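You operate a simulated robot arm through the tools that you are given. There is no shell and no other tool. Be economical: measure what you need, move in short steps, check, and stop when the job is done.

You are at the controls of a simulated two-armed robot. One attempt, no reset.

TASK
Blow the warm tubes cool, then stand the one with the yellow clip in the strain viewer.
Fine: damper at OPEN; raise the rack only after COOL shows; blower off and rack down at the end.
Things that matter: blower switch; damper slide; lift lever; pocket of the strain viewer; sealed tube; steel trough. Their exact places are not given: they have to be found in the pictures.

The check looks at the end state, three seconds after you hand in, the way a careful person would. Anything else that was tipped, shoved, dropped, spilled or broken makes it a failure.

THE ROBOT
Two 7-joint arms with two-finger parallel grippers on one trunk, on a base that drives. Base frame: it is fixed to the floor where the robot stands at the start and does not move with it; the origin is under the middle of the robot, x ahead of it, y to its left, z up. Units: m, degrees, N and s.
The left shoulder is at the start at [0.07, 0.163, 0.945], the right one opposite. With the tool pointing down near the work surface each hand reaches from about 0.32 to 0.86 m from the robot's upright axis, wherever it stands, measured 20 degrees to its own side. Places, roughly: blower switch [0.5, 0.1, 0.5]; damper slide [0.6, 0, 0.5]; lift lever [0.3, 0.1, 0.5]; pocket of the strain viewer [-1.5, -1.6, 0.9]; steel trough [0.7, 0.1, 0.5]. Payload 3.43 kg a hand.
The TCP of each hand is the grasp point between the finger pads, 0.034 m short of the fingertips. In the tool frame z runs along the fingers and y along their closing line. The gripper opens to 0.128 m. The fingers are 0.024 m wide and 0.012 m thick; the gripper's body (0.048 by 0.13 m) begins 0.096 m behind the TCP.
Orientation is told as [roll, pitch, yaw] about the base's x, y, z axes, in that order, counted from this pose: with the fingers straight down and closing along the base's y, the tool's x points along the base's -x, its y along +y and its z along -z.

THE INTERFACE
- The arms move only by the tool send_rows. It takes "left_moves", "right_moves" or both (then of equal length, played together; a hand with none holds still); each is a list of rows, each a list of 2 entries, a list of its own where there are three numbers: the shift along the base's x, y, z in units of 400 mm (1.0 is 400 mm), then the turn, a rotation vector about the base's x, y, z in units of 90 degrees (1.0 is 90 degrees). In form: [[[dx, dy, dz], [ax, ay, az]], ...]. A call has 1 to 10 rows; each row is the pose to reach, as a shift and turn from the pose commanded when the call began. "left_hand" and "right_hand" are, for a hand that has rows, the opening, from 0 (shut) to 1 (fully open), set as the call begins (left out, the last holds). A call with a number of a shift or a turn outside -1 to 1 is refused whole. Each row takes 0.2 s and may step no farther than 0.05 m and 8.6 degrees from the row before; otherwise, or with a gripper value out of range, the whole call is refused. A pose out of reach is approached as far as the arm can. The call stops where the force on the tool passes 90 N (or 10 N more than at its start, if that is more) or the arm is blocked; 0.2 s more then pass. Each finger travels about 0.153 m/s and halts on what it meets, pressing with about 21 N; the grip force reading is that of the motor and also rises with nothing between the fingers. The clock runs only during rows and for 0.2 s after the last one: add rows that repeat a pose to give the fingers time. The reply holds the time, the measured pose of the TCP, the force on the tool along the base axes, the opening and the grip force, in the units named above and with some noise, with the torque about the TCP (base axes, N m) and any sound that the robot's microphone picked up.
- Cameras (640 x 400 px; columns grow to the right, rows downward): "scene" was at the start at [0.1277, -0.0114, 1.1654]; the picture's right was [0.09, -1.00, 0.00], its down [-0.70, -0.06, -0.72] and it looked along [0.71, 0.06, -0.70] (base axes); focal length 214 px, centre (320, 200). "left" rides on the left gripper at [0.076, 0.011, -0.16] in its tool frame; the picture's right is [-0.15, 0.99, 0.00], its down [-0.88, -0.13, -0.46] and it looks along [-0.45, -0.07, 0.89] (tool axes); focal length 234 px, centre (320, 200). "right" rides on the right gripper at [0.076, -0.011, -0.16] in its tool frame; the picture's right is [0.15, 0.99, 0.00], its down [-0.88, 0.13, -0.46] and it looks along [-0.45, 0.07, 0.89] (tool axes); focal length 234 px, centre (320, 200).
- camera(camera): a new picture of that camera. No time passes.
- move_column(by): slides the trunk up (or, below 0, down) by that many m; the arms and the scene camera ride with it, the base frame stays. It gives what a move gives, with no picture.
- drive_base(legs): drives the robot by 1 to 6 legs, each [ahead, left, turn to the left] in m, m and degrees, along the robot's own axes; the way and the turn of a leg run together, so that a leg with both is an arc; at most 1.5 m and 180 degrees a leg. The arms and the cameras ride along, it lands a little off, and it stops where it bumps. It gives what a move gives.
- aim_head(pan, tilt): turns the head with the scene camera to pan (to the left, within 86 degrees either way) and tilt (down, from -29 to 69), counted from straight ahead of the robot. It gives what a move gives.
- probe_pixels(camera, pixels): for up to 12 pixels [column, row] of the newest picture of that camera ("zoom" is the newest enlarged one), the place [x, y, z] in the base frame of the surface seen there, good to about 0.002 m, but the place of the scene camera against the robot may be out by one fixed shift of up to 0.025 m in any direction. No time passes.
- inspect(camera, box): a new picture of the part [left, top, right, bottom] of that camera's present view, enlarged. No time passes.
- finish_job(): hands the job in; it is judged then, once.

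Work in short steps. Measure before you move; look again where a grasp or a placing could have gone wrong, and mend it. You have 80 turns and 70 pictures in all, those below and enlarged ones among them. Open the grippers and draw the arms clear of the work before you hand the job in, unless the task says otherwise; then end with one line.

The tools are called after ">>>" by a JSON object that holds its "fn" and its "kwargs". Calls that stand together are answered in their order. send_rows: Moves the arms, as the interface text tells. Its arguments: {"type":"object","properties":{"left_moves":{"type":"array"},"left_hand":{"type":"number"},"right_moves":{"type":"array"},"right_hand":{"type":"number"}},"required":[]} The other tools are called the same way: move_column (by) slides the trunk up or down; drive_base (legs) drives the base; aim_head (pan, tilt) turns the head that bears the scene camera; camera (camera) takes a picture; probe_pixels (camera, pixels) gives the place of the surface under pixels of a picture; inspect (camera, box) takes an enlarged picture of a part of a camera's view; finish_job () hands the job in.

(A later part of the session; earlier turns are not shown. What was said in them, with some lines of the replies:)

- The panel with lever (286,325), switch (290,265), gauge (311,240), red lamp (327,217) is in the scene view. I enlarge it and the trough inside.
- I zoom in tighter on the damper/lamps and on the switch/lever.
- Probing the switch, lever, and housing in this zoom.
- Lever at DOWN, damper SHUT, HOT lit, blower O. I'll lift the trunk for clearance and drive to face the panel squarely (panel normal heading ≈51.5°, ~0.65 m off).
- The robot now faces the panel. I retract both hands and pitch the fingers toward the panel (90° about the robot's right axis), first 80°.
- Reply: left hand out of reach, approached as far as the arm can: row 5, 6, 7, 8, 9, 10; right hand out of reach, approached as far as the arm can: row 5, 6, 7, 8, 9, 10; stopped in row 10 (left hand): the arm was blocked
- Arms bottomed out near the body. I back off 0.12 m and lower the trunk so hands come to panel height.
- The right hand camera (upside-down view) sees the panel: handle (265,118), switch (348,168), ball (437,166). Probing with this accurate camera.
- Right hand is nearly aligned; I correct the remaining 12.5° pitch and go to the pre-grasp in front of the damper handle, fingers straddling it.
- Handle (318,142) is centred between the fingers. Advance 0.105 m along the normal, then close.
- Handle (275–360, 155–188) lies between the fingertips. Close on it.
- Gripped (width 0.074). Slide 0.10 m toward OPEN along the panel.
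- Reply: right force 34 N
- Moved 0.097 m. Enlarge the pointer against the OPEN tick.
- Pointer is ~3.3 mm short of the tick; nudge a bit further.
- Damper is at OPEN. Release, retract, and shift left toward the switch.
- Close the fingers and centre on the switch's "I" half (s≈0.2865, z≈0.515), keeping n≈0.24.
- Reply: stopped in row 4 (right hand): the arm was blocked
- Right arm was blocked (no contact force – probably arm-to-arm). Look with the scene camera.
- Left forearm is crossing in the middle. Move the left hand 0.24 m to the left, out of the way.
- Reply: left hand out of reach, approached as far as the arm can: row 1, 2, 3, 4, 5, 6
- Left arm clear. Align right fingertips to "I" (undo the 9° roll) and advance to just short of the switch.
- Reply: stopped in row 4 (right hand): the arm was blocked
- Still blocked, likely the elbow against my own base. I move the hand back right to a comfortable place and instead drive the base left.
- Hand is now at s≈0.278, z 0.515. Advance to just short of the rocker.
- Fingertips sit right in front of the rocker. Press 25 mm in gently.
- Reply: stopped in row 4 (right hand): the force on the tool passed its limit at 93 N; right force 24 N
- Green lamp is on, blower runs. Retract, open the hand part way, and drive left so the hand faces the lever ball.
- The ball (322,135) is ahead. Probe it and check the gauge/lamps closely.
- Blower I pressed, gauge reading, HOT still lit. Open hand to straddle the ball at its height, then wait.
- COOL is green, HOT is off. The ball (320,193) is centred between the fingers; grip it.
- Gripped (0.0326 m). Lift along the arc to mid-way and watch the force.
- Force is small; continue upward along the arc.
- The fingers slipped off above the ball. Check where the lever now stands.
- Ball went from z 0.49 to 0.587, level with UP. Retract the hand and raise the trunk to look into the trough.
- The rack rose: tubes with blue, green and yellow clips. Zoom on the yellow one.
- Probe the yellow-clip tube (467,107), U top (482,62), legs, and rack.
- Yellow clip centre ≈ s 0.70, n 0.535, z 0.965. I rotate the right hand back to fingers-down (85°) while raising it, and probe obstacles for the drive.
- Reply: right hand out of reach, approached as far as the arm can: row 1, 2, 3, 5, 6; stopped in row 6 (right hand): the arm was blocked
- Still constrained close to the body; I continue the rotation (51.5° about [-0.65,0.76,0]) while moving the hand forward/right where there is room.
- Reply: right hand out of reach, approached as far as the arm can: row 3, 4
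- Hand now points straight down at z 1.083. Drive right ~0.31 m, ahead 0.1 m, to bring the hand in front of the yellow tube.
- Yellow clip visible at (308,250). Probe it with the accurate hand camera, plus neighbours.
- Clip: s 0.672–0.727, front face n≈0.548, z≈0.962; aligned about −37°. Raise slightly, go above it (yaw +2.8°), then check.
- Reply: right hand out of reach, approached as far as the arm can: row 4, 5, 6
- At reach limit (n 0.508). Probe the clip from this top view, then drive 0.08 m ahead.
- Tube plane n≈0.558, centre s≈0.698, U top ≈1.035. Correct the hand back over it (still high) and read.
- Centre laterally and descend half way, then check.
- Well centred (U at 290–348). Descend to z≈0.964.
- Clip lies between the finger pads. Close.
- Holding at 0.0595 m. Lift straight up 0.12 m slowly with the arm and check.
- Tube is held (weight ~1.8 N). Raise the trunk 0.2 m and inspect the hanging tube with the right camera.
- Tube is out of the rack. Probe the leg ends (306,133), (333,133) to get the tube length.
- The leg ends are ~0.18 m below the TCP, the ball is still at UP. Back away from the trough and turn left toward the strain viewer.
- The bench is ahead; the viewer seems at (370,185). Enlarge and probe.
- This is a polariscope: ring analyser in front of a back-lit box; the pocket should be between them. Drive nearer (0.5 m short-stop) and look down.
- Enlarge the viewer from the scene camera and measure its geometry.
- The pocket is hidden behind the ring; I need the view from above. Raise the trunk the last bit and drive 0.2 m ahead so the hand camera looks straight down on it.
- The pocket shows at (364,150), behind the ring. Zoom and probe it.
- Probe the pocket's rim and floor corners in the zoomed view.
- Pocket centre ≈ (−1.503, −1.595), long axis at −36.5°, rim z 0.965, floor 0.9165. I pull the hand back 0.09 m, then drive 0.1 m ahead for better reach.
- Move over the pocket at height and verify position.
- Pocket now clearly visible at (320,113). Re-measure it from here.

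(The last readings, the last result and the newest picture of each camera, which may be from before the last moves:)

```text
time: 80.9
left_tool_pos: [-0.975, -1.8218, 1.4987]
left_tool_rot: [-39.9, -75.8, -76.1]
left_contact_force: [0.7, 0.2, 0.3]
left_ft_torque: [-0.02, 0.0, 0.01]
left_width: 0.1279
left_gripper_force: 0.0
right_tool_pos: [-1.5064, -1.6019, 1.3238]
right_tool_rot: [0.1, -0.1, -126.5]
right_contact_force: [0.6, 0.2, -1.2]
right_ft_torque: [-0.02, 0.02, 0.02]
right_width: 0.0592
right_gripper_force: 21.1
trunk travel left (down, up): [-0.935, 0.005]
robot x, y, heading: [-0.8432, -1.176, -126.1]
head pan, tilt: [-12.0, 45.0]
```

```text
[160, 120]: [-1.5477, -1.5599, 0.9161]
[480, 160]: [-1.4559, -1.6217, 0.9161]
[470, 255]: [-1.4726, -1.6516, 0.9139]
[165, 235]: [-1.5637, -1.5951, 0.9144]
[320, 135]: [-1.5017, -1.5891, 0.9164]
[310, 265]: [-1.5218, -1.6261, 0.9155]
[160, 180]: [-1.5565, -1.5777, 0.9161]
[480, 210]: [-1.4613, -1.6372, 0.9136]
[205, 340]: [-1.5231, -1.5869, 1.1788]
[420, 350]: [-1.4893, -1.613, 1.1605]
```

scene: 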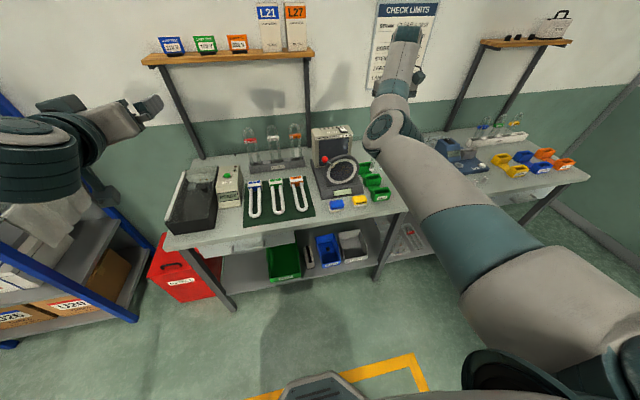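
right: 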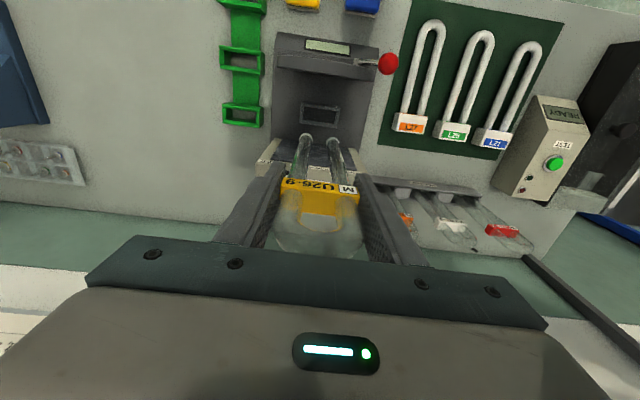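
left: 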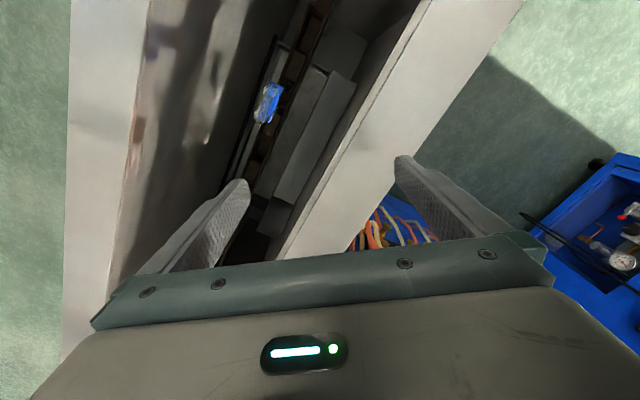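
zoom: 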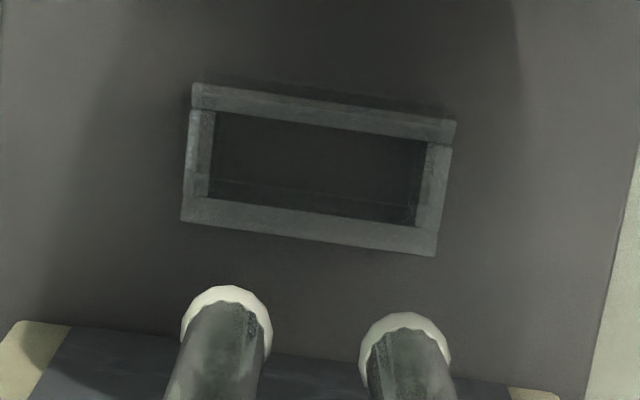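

>>> {"fn": "probe_pixels", "kwargs": {"camera": "zoom", "pixels": [[215, 98], [325, 112], [435, 128], [200, 212], [310, 227], [420, 242], [198, 155], [433, 190], [226, 292], [405, 320], [226, 300], [400, 330]]}}

```text
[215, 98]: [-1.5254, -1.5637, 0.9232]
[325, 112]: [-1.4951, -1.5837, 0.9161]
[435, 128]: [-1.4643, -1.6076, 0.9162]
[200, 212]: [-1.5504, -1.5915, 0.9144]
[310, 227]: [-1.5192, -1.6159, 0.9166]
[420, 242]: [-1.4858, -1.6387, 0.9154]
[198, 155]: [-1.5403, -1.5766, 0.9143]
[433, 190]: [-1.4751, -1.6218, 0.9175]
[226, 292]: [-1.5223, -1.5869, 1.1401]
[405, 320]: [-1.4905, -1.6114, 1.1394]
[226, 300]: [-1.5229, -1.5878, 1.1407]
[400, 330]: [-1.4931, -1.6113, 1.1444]
```

Pocket centre confirmed (−1.504, −1.594), angle ≈−35.3°. Correct by (4, 10) mm and +1.5° yaw, descend until leg ends are ~20 mm above the rim.

>>> {"fn": "send_rows", "kwargs": {"right_moves": [[[0.0105, 0.0257, 0], [0, 0, 0.0167]], [[0.0105, 0.0257, -0.1], [0, 0, 0.0167]], [[0.0105, 0.0257, -0.2], [0, 0, 0.0167]], [[0.0105, 0.0257, -0.3], [0, 0, 0.0167]], [[0.0105, 0.0257, -0.385], [0, 0, 0.0167]], [[0.0105, 0.0257, -0.385], [0, 0, 0.0167]]]}}

>>> {"fn": "inspect", "kwargs": {"camera": "right", "box": [260, 90, 380, 200]}}

```text
time: 82.3
left_tool_pos: [-0.9745, -1.8237, 1.4965]
left_tool_rot: [-39.8, -75.8, -76.3]
left_contact_force: [-0.3, 0.7, -0.1]
left_ft_torque: [0.0, 0.0, 0.0]
left_width: 0.128
left_gripper_force: 0.1
right_tool_pos: [-1.5031, -1.5932, 1.17]
right_tool_rot: [0.0, 0.1, -125.1]
right_contact_force: [0.5, 0.3, -1.0]
right_ft_torque: [0.01, -0.02, 0.05]
right_width: 0.0595
right_gripper_force: 20.6
trunk travel left (down, up): [-0.935, 0.005]
robot x, y, heading: [-0.8415, -1.1786, -125.9]
head pan, tilt: [-12.0, 45.0]
```

```text
3.64 times, centred on (320, 145) of right
```

zoom: 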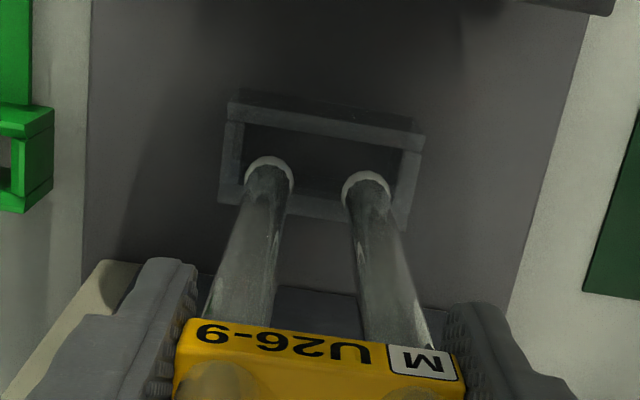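

Legs line up with the pocket. Descend 45 mm into it and watch the force.

>>> {"fn": "send_rows", "kwargs": {"right_moves": [[[0, 0, -0.04], [0, 0, 0]], [[0, 0, -0.08], [0, 0, 0]], [[0, 0, -0.113], [0, 0, 0]], [[0, 0, -0.113], [0, 0, 0]]]}}

>>> {"fn": "inspect", "kwargs": {"camera": "right", "box": [260, 90, 380, 200]}}

```text
time: 83.3
left_tool_pos: [-0.9744, -1.8235, 1.4969]
left_tool_rot: [-39.8, -75.7, -76.4]
left_contact_force: [-0.2, -0.2, -0.2]
left_ft_torque: [0.04, 0.01, 0.0]
left_width: 0.1279
left_gripper_force: 0.1
right_tool_pos: [-1.5026, -1.59, 1.1256]
right_tool_rot: [0.2, -0.1, -125.0]
right_contact_force: [0.1, 0.1, -1.3]
right_ft_torque: [0.01, 0.02, -0.01]
right_width: 0.0596
right_gripper_force: 20.9
trunk travel left (down, up): [-0.935, 0.005]
robot x, y, heading: [-0.8445, -1.177, -126.3]
head pan, tilt: [-12.0, 45.0]
```

```text
3.64 times, centred on (320, 145) of right
```

zoom: 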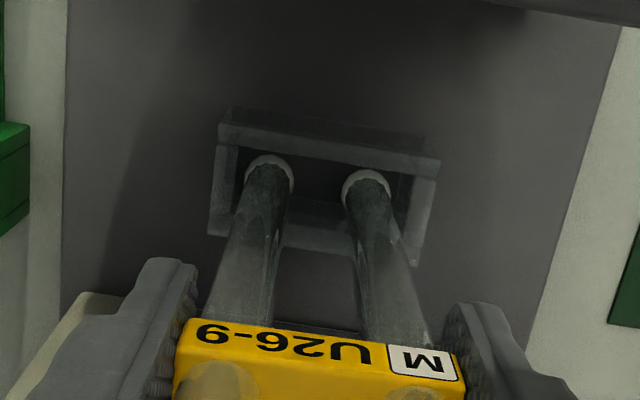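

No contact, legs inside the frame. Lower slowly to the floor.

>>> {"fn": "send_rows", "kwargs": {"right_moves": [[[0, 0, -0.02], [0, 0, 0]], [[0, 0, -0.04], [0, 0, 0]], [[0, 0, -0.053], [0, 0, 0]], [[0, 0, -0.053], [0, 0, 0]]]}}

```text
time: 84.3
left_tool_pos: [-0.9716, -1.8213, 1.4984]
left_tool_rot: [-40.2, -75.7, -75.8]
left_contact_force: [0.1, -0.3, -0.6]
left_ft_torque: [0.02, 0.06, 0.01]
left_width: 0.1281
left_gripper_force: 0.1
right_tool_pos: [-1.5018, -1.5902, 1.1089]
right_tool_rot: [-0.1, -0.6, -125.0]
right_contact_force: [-1.6, -1.3, 26.2]
right_ft_torque: [-0.37, 0.25, 0.01]
right_width: 0.0596
right_gripper_force: 20.7
trunk travel left (down, up): [-0.935, 0.005]
robot x, y, heading: [-0.8426, -1.1788, -126.3]
head pan, tilt: [-12.0, 45.0]
```

Contact at z 1.109 (26 N), close to the expected floor height. Check by picture.

>>> {"fn": "inspect", "kwargs": {"camera": "right", "box": [260, 90, 380, 200]}}

>>> {"fn": "probe_pixels", "kwargs": {"camera": "zoom", "pixels": [[268, 160], [366, 173], [255, 250], [390, 260], [318, 240], [225, 210], [420, 230], [330, 145]]}}

```text
3.64 times, centred on (320, 145) of right
```

zoom: 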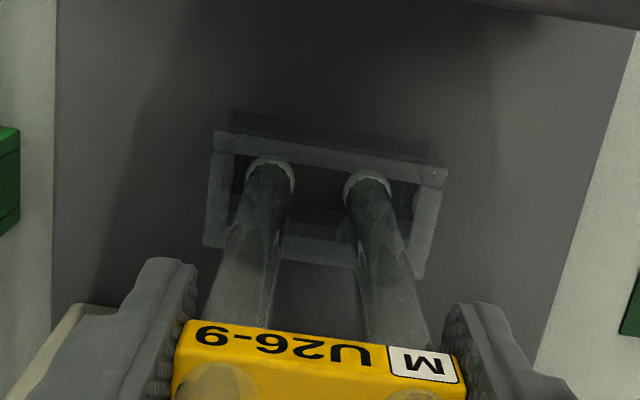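

```text
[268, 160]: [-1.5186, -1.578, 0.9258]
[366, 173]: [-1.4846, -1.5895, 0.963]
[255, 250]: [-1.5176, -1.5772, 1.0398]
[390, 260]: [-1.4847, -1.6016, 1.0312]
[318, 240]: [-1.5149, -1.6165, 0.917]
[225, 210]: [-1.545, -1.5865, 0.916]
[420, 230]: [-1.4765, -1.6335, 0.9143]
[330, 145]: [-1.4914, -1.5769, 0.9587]
```

Leg ends are at z≈0.926 inside the frame, tube upright. Relieve the push by 3 mm, then open the fingers.

>>> {"fn": "send_rows", "kwargs": {"right_moves": [[[0, 0, 0.009], [0, 0, 0]], [[0, 0, 0.009], [0, 0, 0]]]}}

>>> {"fn": "send_rows", "kwargs": {"right_moves": [[[0, 0, 0], [0, 0, 0]], [[0, 0, 0], [0, 0, 0]], [[0, 0, 0], [0, 0, 0]]], "right_hand": 0.72}}

>>> {"fn": "camera", "kwargs": {"camera": "right"}}

```text
time: 84.9
left_tool_pos: [-0.972, -1.822, 1.4987]
left_tool_rot: [-40.0, -75.8, -75.9]
left_contact_force: [0.4, -0.9, 0.1]
left_ft_torque: [0.02, 0.01, -0.03]
left_width: 0.128
left_gripper_force: 0.1
right_tool_pos: [-1.5016, -1.5912, 1.1097]
right_tool_rot: [0.0, -0.2, -125.0]
right_contact_force: [-3.7, -0.4, 15.7]
right_ft_torque: [-0.33, 0.64, -0.09]
right_width: 0.0596
right_gripper_force: 21.2
trunk travel left (down, up): [-0.935, 0.005]
robot x, y, heading: [-0.8406, -1.1758, -126.1]
head pan, tilt: [-12.0, 45.0]
```

```text
time: 85.7
left_tool_pos: [-0.9748, -1.8223, 1.4978]
left_tool_rot: [-39.7, -75.7, -76.4]
left_contact_force: [0.8, 0.6, -0.2]
left_ft_torque: [0.01, 0.01, -0.01]
left_width: 0.1281
left_gripper_force: 0.0
right_tool_pos: [-1.5024, -1.591, 1.107]
right_tool_rot: [0.1, 0.0, -125.0]
right_contact_force: [-0.8, -0.4, -0.3]
right_ft_torque: [-0.03, 0.02, 0.0]
right_width: 0.0922
right_gripper_force: 0.0
trunk travel left (down, up): [-0.935, 0.005]
robot x, y, heading: [-0.8437, -1.1753, -126.3]
head pan, tilt: [-12.0, 45.0]
```

```text
10 pictures are left
```

right: 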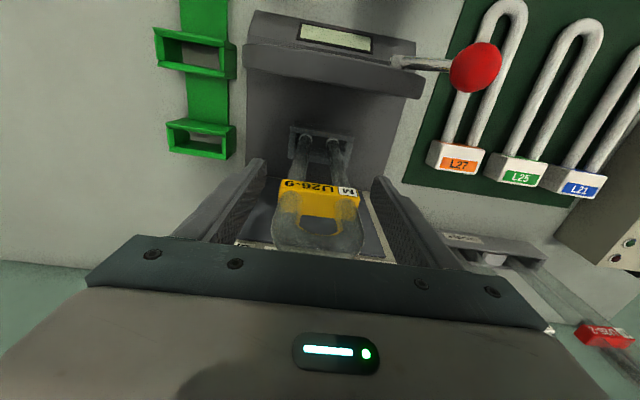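

Tube stands freely in the pocket. Raise the hand straight up 0.2 m.

>>> {"fn": "send_rows", "kwargs": {"right_moves": [[[0, 0, 0.06], [0, 0, 0]], [[0, 0, 0.16], [0, 0, 0]], [[0, 0, 0.27], [0, 0, 0]], [[0, 0, 0.38], [0, 0, 0]], [[0, 0, 0.49], [0, 0, 0]], [[0, 0, 0.49], [0, 0, 0]]]}}

>>> {"fn": "drive_base", "kwargs": {"legs": [[-0.5, 0, 0]]}}

>>> {"fn": "inspect", "kwargs": {"camera": "scene", "box": [240, 80, 400, 200]}}

```text
time: 87.1
left_tool_pos: [-0.975, -1.8229, 1.4983]
left_tool_rot: [-39.6, -75.8, -76.4]
left_contact_force: [1.2, 0.3, -0.1]
left_ft_torque: [0.0, -0.02, 0.03]
left_width: 0.128
left_gripper_force: 0.1
right_tool_pos: [-1.5026, -1.5917, 1.3044]
right_tool_rot: [-0.1, 0.1, -124.9]
right_contact_force: [0.0, -0.2, 0.5]
right_ft_torque: [-0.01, -0.01, 0.0]
right_width: 0.0921
right_gripper_force: 0.1
trunk travel left (down, up): [-0.935, 0.005]
robot x, y, heading: [-0.8429, -1.177, -126.2]
head pan, tilt: [-12.0, 45.0]
```

```text
time: 90.0
left_tool_pos: [-0.6884, -1.4286, 1.4972]
left_tool_rot: [-39.5, -75.7, -76.9]
left_contact_force: [-0.1, 0.2, -0.4]
left_ft_torque: [0.0, 0.0, 0.02]
left_width: 0.128
left_gripper_force: 0.1
right_tool_pos: [-1.2145, -1.1956, 1.3039]
right_tool_rot: [0.1, 0.1, -125.2]
right_contact_force: [-0.2, -0.6, 0.6]
right_ft_torque: [-0.02, 0.0, 0.0]
right_width: 0.0922
right_gripper_force: 0.2
trunk travel left (down, up): [-0.935, 0.005]
robot x, y, heading: [-0.5532, -0.7812, -126.6]
head pan, tilt: [-12.0, 45.0]
```

```text
3.33 times, centred on (320, 140) of scene
```

zoom: 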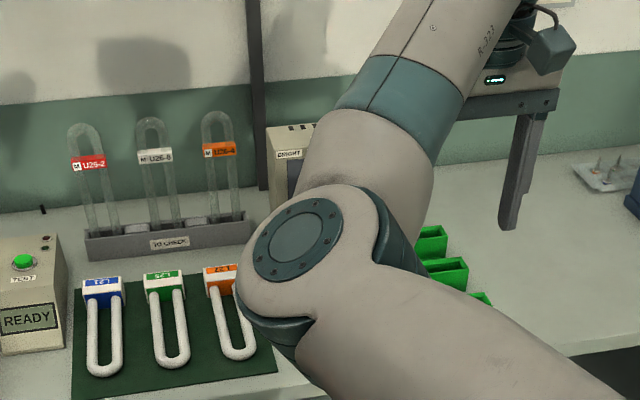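

Back off done; view of the tube is hidden by the arm, I'll check later. Now pitch the right hand forward again (80°) while pulling it back and inward, fingers shut.

>>> {"fn": "send_rows", "kwargs": {"right_moves": [[[0.067, 0.007, 0], [-0.0726, 0.0512, 0]], [[0.135, 0.015, 0], [-0.1452, 0.1024, 0]], [[0.203, 0.022, 0], [-0.2179, 0.1536, 0]], [[0.27, 0.03, 0], [-0.2905, 0.2048, 0]], [[0.338, 0.037, 0], [-0.3631, 0.256, 0]], [[0.406, 0.044, 0], [-0.4357, 0.3072, 0]], [[0.473, 0.052, 0], [-0.5084, 0.3584, 0]], [[0.541, 0.059, 0], [-0.581, 0.4096, 0]], [[0.608, 0.067, 0], [-0.6536, 0.4608, 0]], [[0.676, 0.074, 0], [-0.7262, 0.512, 0]]], "right_hand": 0}}

>>> {"fn": "drive_base", "kwargs": {"legs": [[-0.265, 0.255, 0], [0, 0, -90], [0, 0, -91.7], [0.1, 0.198, 0]]}}

```text
time: 91.7
left_tool_pos: [-0.6851, -1.4245, 1.4996]
left_tool_rot: [-39.9, -75.9, -76.3]
left_contact_force: [0.2, 0.3, 0.8]
left_ft_torque: [-0.01, 0.01, 0.0]
left_width: 0.1279
left_gripper_force: 0.1
right_tool_pos: [-1.0796, -1.1441, 1.3167]
right_tool_rot: [-14.3, -59.2, -118.2]
right_contact_force: [-0.1, -0.5, 0.6]
right_ft_torque: [0.02, 0.02, -0.01]
right_width: 0.0
right_gripper_force: 21.2
right hand out of reach, approached as far as the arm can: row 1, 2, 3, 4, 5
trunk travel left (down, up): [-0.935, 0.005]
robot x, y, heading: [-0.5496, -0.7838, -126.2]
head pan, tilt: [-12.0, 45.0]
stopped in row 8 (right hand): the arm was blocked; the commanded pose is now the measured one
```

```text
time: 103.1
left_tool_pos: [-0.095, 0.1153, 1.4987]
left_tool_rot: [-39.6, -75.9, 99.3]
left_contact_force: [0.1, 0.0, -0.1]
left_ft_torque: [-0.03, 0.02, 0.07]
left_width: 0.128
left_gripper_force: 0.1
right_tool_pos: [0.2787, -0.1919, 1.3173]
right_tool_rot: [-14.0, -59.2, 57.6]
right_contact_force: [0.7, -0.2, 0.3]
right_ft_torque: [0.05, 0.02, 0.04]
right_width: 0.0
right_gripper_force: 21.0
trunk travel left (down, up): [-0.935, 0.005]
robot x, y, heading: [-0.2758, -0.5141, 49.2]
head pan, tilt: [-12.0, 45.0]
```

Home position nearly reached. Trim heading +2.5°, go 0.1 m ahead, finish the hand's rotation to horizontal while lowering it 0.12 m.

>>> {"fn": "drive_base", "kwargs": {"legs": [[0.08, 0, 2.5]]}}

>>> {"fn": "send_rows", "kwargs": {"right_moves": [[[0, 0.03, -0.06], [0, 0, 0]], [[0, 0.07, -0.12], [0.061, -0.0314, 0.0119]], [[0, 0.11, -0.18], [0.122, -0.0628, 0.0238]], [[0, 0.16, -0.24], [0.183, -0.0942, 0.0357]], [[0, 0.16, -0.3], [0.244, -0.1256, 0.0476]], [[0, 0.16, -0.3], [0.305, -0.157, 0.0595]], [[0, 0.16, -0.3], [0.305, -0.157, 0.0595]]]}}

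```text
time: 104.2
left_tool_pos: [-0.0777, 0.1795, 1.502]
left_tool_rot: [-40.9, -76.2, 103.0]
left_contact_force: [-0.4, -0.8, 0.8]
left_ft_torque: [-0.01, 0.0, -0.01]
left_width: 0.1279
left_gripper_force: 0.0
right_tool_pos: [0.3097, -0.1101, 1.32]
right_tool_rot: [-14.3, -59.5, 60.3]
right_contact_force: [-0.2, -0.9, -0.4]
right_ft_torque: [0.03, -0.01, 0.01]
right_width: 0.0
right_gripper_force: 20.4
trunk travel left (down, up): [-0.935, 0.005]
robot x, y, heading: [-0.2223, -0.4546, 52.0]
head pan, tilt: [-12.0, 45.0]
```

```text
time: 105.2
left_tool_pos: [-0.0727, 0.1886, 1.4963]
left_tool_rot: [-39.7, -75.8, 101.7]
left_contact_force: [1.1, 0.7, 0.2]
left_ft_torque: [0.0, -0.02, -0.01]
left_width: 0.1277
left_gripper_force: 0.1
right_tool_pos: [0.3433, -0.0335, 1.3159]
right_tool_rot: [-40.2, -82.9, 87.6]
right_contact_force: [0.7, -0.2, -0.6]
right_ft_torque: [0.02, 0.0, 0.02]
right_width: 0.0003
right_gripper_force: 20.8
trunk travel left (down, up): [-0.935, 0.005]
robot x, y, heading: [-0.2245, -0.4567, 52.1]
head pan, tilt: [-12.0, 45.0]
stopped in row 4 (right hand): the arm was blocked; the commanded pose is now the measured one
```

Hand is nearly horizontal at s≈0.29, n≈0.19 – right in line with the switch. Lower the trunk 0.6 m and look.

>>> {"fn": "move_column", "kwargs": {"by": -0.6}}

>>> {"fn": "camera", "kwargs": {"camera": "right"}}

```text
refused: -0.6 is not a number from -0.4 to 0.4
```

```text
8 pictures are left
```

right: 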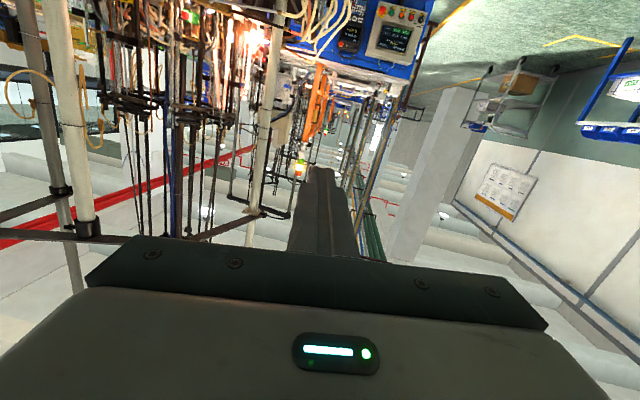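

Limit 0.4 per call; do two steps.

>>> {"fn": "move_column", "kwargs": {"by": -0.4}}

>>> {"fn": "move_column", "kwargs": {"by": -0.3}}

>>> {"fn": "camera", "kwargs": {"camera": "right"}}

```text
time: 109.0
left_tool_pos: [-0.0738, 0.1877, 1.0974]
left_tool_rot: [-39.9, -75.9, 102.1]
left_contact_force: [-0.9, -0.3, -0.3]
left_ft_torque: [-0.01, 0.02, 0.0]
left_width: 0.128
left_gripper_force: 0.1
right_tool_pos: [0.3441, -0.0353, 0.9174]
right_tool_rot: [-40.1, -83.0, 87.6]
right_contact_force: [-0.1, -0.1, -0.6]
right_ft_torque: [0.02, -0.02, -0.01]
right_width: 0.0001
right_gripper_force: 21.6
trunk travel left (down, up): [-0.535, 0.405]
robot x, y, heading: [-0.2262, -0.4548, 52.0]
head pan, tilt: [-12.0, 45.0]
```

```text
time: 112.0
left_tool_pos: [-0.072, 0.1863, 0.7985]
left_tool_rot: [-39.9, -75.8, 102.1]
left_contact_force: [1.2, -0.9, 0.2]
left_ft_torque: [-0.04, 0.0, -0.01]
left_width: 0.1282
left_gripper_force: 0.0
right_tool_pos: [0.3446, -0.0347, 0.6169]
right_tool_rot: [-40.1, -83.1, 87.6]
right_contact_force: [-0.3, -0.1, 0.4]
right_ft_torque: [-0.02, -0.02, -0.02]
right_width: 0.0
right_gripper_force: 20.6
trunk travel left (down, up): [-0.235, 0.705]
robot x, y, heading: [-0.2253, -0.4555, 52.2]
head pan, tilt: [-12.0, 45.0]
```

```text
7 pictures are left
```

right: 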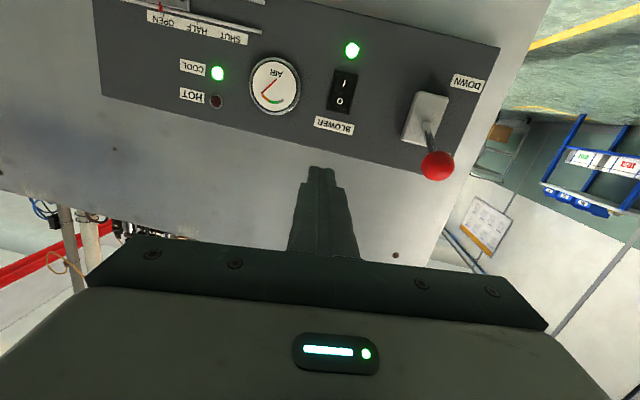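

Switch at (342,90), lever UP. Lower 0.068 m more so the tips face the "O" half, then advance and press gently.

>>> {"fn": "move_column", "kwargs": {"by": -0.068}}

>>> {"fn": "send_rows", "kwargs": {"right_moves": [[[0.05, 0.085, 0], [0, 0, 0]], [[0.11, 0.165, 0], [0, 0, 0]], [[0.17, 0.24, 0], [0, 0, 0]], [[0.22, 0.305, 0], [0, 0, 0]], [[0.232, 0.321, 0], [0, 0, 0]], [[0.245, 0.337, 0], [0, 0, 0]], [[0.257, 0.352, 0], [0, 0, 0]], [[0.263, 0.36, 0], [0, 0, 0]]]}}

>>> {"fn": "camera", "kwargs": {"camera": "right"}}

```text
time: 113.1
left_tool_pos: [-0.0829, 0.1829, 0.7434]
left_tool_rot: [-44.0, -76.0, 106.0]
left_contact_force: [0.0, -1.0, -0.8]
left_ft_torque: [0.0, 0.02, 0.05]
left_width: 0.1279
left_gripper_force: 0.1
right_tool_pos: [0.3371, -0.0378, 0.5699]
right_tool_rot: [-50.3, -83.4, 97.9]
right_contact_force: [0.2, -0.1, 0.5]
right_ft_torque: [-0.01, 0.01, 0.01]
right_width: 0.0
right_gripper_force: 20.7
trunk travel left (down, up): [-0.167, 0.773]
robot x, y, heading: [-0.2285, -0.4511, 52.1]
head pan, tilt: [-12.0, 45.0]
```

```text
time: 114.9
left_tool_pos: [-0.0745, 0.1862, 0.7299]
left_tool_rot: [-40.1, -75.9, 102.2]
left_contact_force: [0.7, 0.1, -0.1]
left_ft_torque: [0.03, -0.02, 0.01]
left_width: 0.1278
left_gripper_force: 0.1
right_tool_pos: [0.4489, 0.1082, 0.5475]
right_tool_rot: [-39.6, -82.9, 87.1]
right_contact_force: [-13.0, -15.3, -2.4]
right_ft_torque: [-0.31, 0.25, 0.17]
right_width: 0.0001
right_gripper_force: 21.3
trunk travel left (down, up): [-0.167, 0.773]
robot x, y, heading: [-0.2257, -0.4508, 51.9]
head pan, tilt: [-12.0, 45.0]
```

```text
6 pictures are left
```

right: 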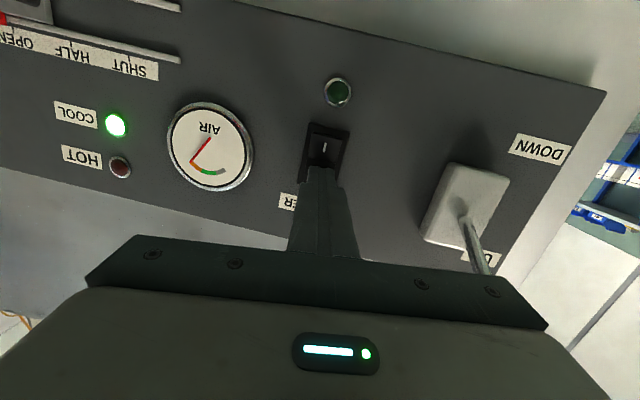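

Blower lamp is off. Retract, raise the trunk 0.09 m, and drive left 0.118 m to bring the shut fingers above/in front of the ball.

>>> {"fn": "send_rows", "kwargs": {"right_moves": [[[-0.066, -0.083, 0], [0, 0, 0]], [[-0.132, -0.166, 0], [0, 0, 0]], [[-0.198, -0.25, 0], [0, 0, 0]], [[-0.26, -0.328, 0], [0, 0, 0]], [[-0.26, -0.328, 0], [0, 0, 0]]]}}

>>> {"fn": "move_column", "kwargs": {"by": 0.1}}

>>> {"fn": "drive_base", "kwargs": {"legs": [[0, 0.118, 0]]}}

>>> {"fn": "camera", "kwargs": {"camera": "right"}}

```text
time: 116.1
left_tool_pos: [-0.0769, 0.1857, 0.7341]
left_tool_rot: [-41.1, -75.8, 103.3]
left_contact_force: [0.8, -0.6, -0.9]
left_ft_torque: [-0.04, 0.01, -0.04]
left_width: 0.1281
left_gripper_force: 0.1
right_tool_pos: [0.3457, -0.0215, 0.5683]
right_tool_rot: [-49.7, -83.7, 97.1]
right_contact_force: [0.3, -0.2, -0.9]
right_ft_torque: [0.03, -0.01, 0.02]
right_width: 0.0
right_gripper_force: 21.4
trunk travel left (down, up): [-0.167, 0.773]
robot x, y, heading: [-0.2233, -0.4525, 52.1]
head pan, tilt: [-12.0, 45.0]
```

```text
time: 117.4
left_tool_pos: [-0.0743, 0.1879, 0.8292]
left_tool_rot: [-39.9, -75.9, 102.0]
left_contact_force: [1.0, 0.0, -0.5]
left_ft_torque: [-0.01, -0.01, -0.02]
left_width: 0.1279
left_gripper_force: 0.1
right_tool_pos: [0.3472, -0.0231, 0.6491]
right_tool_rot: [-40.4, -82.9, 87.9]
right_contact_force: [-0.2, -0.6, 0.2]
right_ft_torque: [0.0, 0.03, -0.02]
right_width: 0.0
right_gripper_force: 20.5
trunk travel left (down, up): [-0.267, 0.673]
robot x, y, heading: [-0.2246, -0.4524, 52.0]
head pan, tilt: [-12.0, 45.0]
```

```text
time: 118.6
left_tool_pos: [-0.1645, 0.2605, 0.8305]
left_tool_rot: [-40.0, -75.8, 102.1]
left_contact_force: [1.0, 0.1, -1.3]
left_ft_torque: [0.01, -0.02, -0.04]
left_width: 0.1279
left_gripper_force: 0.1
right_tool_pos: [0.2553, 0.048, 0.6503]
right_tool_rot: [-40.6, -82.9, 88.2]
right_contact_force: [-0.4, 0.6, -0.3]
right_ft_torque: [0.01, 0.0, 0.02]
right_width: 0.0
right_gripper_force: 20.7
trunk travel left (down, up): [-0.267, 0.673]
robot x, y, heading: [-0.3136, -0.3813, 52.0]
head pan, tilt: [-12.0, 45.0]
```

```text
5 pictures are left
```

right: 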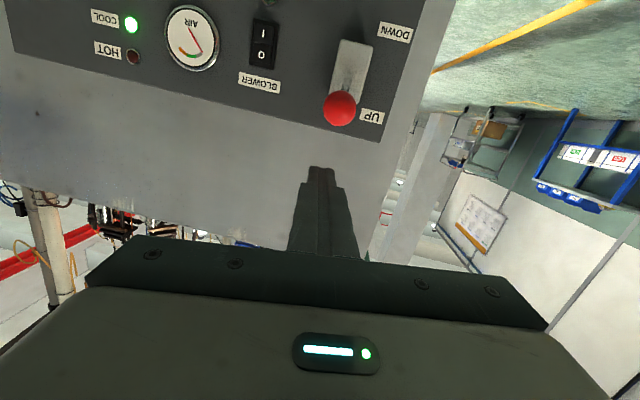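

Probe the ball exactly.

>>> {"fn": "probe_pixels", "kwargs": {"camera": "right", "pixels": [[339, 108], [325, 108], [354, 110], [339, 95], [339, 122], [345, 75]]}}

```text
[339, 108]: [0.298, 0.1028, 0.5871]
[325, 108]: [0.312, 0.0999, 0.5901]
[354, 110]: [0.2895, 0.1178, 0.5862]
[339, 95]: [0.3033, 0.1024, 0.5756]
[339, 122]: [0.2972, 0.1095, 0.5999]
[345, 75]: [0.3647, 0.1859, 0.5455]
```

Ball centre s≈0.168, n≈0.282, top z≈0.604. Advance the shut fingers over it (n +0.067), then lower the trunk 0.12 m to push the lever down.

>>> {"fn": "send_rows", "kwargs": {"right_moves": [[[0.05, 0.068, 0], [0, 0, 0]], [[0.098, 0.136, 0], [0, 0, 0]], [[0.098, 0.136, 0], [0, 0, 0]]]}}

>>> {"fn": "move_column", "kwargs": {"by": -0.11}}

```text
time: 119.4
left_tool_pos: [-0.1646, 0.2589, 0.8294]
left_tool_rot: [-39.9, -75.8, 101.9]
left_contact_force: [0.0, -0.2, 0.4]
left_ft_torque: [0.01, -0.01, -0.04]
left_width: 0.1277
left_gripper_force: 0.1
right_tool_pos: [0.2953, 0.1037, 0.6504]
right_tool_rot: [-40.6, -82.9, 88.0]
right_contact_force: [0.6, -0.6, 0.2]
right_ft_torque: [-0.01, -0.05, -0.01]
right_width: 0.0003
right_gripper_force: 20.6
trunk travel left (down, up): [-0.267, 0.673]
robot x, y, heading: [-0.3154, -0.3828, 52.1]
head pan, tilt: [-12.0, 45.0]
```

```text
time: 120.8
left_tool_pos: [-0.1645, 0.2577, 0.7189]
left_tool_rot: [-40.1, -75.7, 102.1]
left_contact_force: [-0.3, 0.0, 0.1]
left_ft_torque: [0.03, 0.01, 0.02]
left_width: 0.1281
left_gripper_force: 0.0
right_tool_pos: [0.2959, 0.1031, 0.5398]
right_tool_rot: [-40.4, -83.0, 88.0]
right_contact_force: [0.1, 1.1, 0.2]
right_ft_torque: [0.0, 0.02, 0.0]
right_width: 0.0002
right_gripper_force: 21.2
trunk travel left (down, up): [-0.157, 0.783]
robot x, y, heading: [-0.3169, -0.3805, 52.1]
head pan, tilt: [-12.0, 45.0]
```

No force now – it may have snapped over. Look.

>>> {"fn": "camera", "kwargs": {"camera": "right"}}

```text
4 pictures are left
5 turns are left
```

right: 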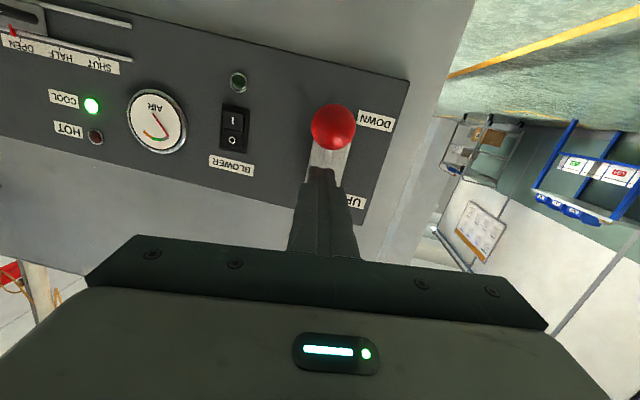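

The lever ball sits at DOWN. Retract, back away, open the gripper, and verify.

>>> {"fn": "probe_pixels", "kwargs": {"camera": "right", "pixels": [[333, 127]]}}

>>> {"fn": "drive_base", "kwargs": {"legs": [[-0.3, 0, 0]]}}

>>> {"fn": "send_rows", "kwargs": {"right_moves": [[[0, 0, 0], [0, 0, 0]], [[0, 0, 0], [0, 0, 0]], [[0, 0, 0], [0, 0, 0]], [[0, 0, 0], [0, 0, 0]]], "right_hand": 1}}

>>> {"fn": "move_column", "kwargs": {"by": 0.4}}

>>> {"fn": "camera", "kwargs": {"camera": "scene"}}

```text
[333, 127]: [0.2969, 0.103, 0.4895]
```

```text
time: 122.9
left_tool_pos: [-0.3459, 0.0205, 0.7195]
left_tool_rot: [-39.9, -75.7, 101.5]
left_contact_force: [0.1, 0.3, 0.3]
left_ft_torque: [0.02, -0.02, 0.03]
left_width: 0.1279
left_gripper_force: 0.0
right_tool_pos: [0.1128, -0.1388, 0.5398]
right_tool_rot: [-40.6, -82.9, 87.5]
right_contact_force: [-0.5, -0.6, -0.2]
right_ft_torque: [-0.03, 0.01, 0.01]
right_width: 0.0002
right_gripper_force: 21.0
trunk travel left (down, up): [-0.157, 0.783]
robot x, y, heading: [-0.5049, -0.6207, 51.5]
head pan, tilt: [-12.0, 45.0]
```

```text
time: 123.9
left_tool_pos: [-0.3444, 0.0205, 0.7201]
left_tool_rot: [-39.9, -75.7, 101.5]
left_contact_force: [0.1, 0.1, 0.4]
left_ft_torque: [0.03, 0.01, -0.02]
left_width: 0.1281
left_gripper_force: 0.0
right_tool_pos: [0.1126, -0.1387, 0.5392]
right_tool_rot: [-40.5, -82.9, 87.6]
right_contact_force: [-0.5, 0.1, 0.3]
right_ft_torque: [0.02, 0.0, 0.0]
right_width: 0.1282
right_gripper_force: 0.0
trunk travel left (down, up): [-0.157, 0.783]
robot x, y, heading: [-0.5033, -0.62, 51.4]
head pan, tilt: [-12.0, 45.0]
```

```text
time: 127.7
left_tool_pos: [-0.3458, 0.0197, 1.12]
left_tool_rot: [-39.9, -75.8, 101.6]
left_contact_force: [-0.4, -0.7, -0.9]
left_ft_torque: [0.0, -0.02, 0.0]
left_width: 0.128
left_gripper_force: 0.0
right_tool_pos: [0.1131, -0.1394, 0.9391]
right_tool_rot: [-40.5, -82.9, 87.5]
right_contact_force: [-0.8, -0.6, 0.3]
right_ft_torque: [0.02, 0.0, -0.01]
right_width: 0.1281
right_gripper_force: 0.2
trunk travel left (down, up): [-0.557, 0.383]
robot x, y, heading: [-0.502, -0.62, 51.8]
head pan, tilt: [-12.0, 45.0]
```

```text
3 pictures are left
4 turns are left
```

scene: 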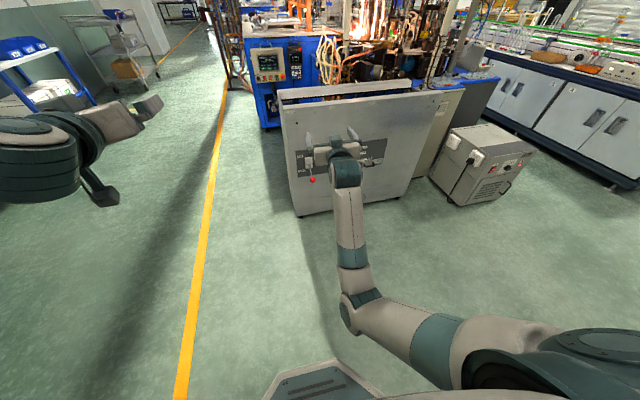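

The rack is down (tubes no longer above the rim), the lever is at DOWN (ball z 0.49), the blower is off and the damper is at OPEN. Grippers are open and both arms are clear, so I hand in.

>>> {"fn": "finish_job", "kwargs": {}}

```text
The job is handed in.
```

The tubes were blown until COOL showed, and the yellow-clip tube (U26-9) stands in the strain viewer's pocket. The damper is at OPEN, the blower is off and the rack is down. My last clear look at the tube was just after I let go of it; when I backed away, the arm hid it, and I did not check it again.
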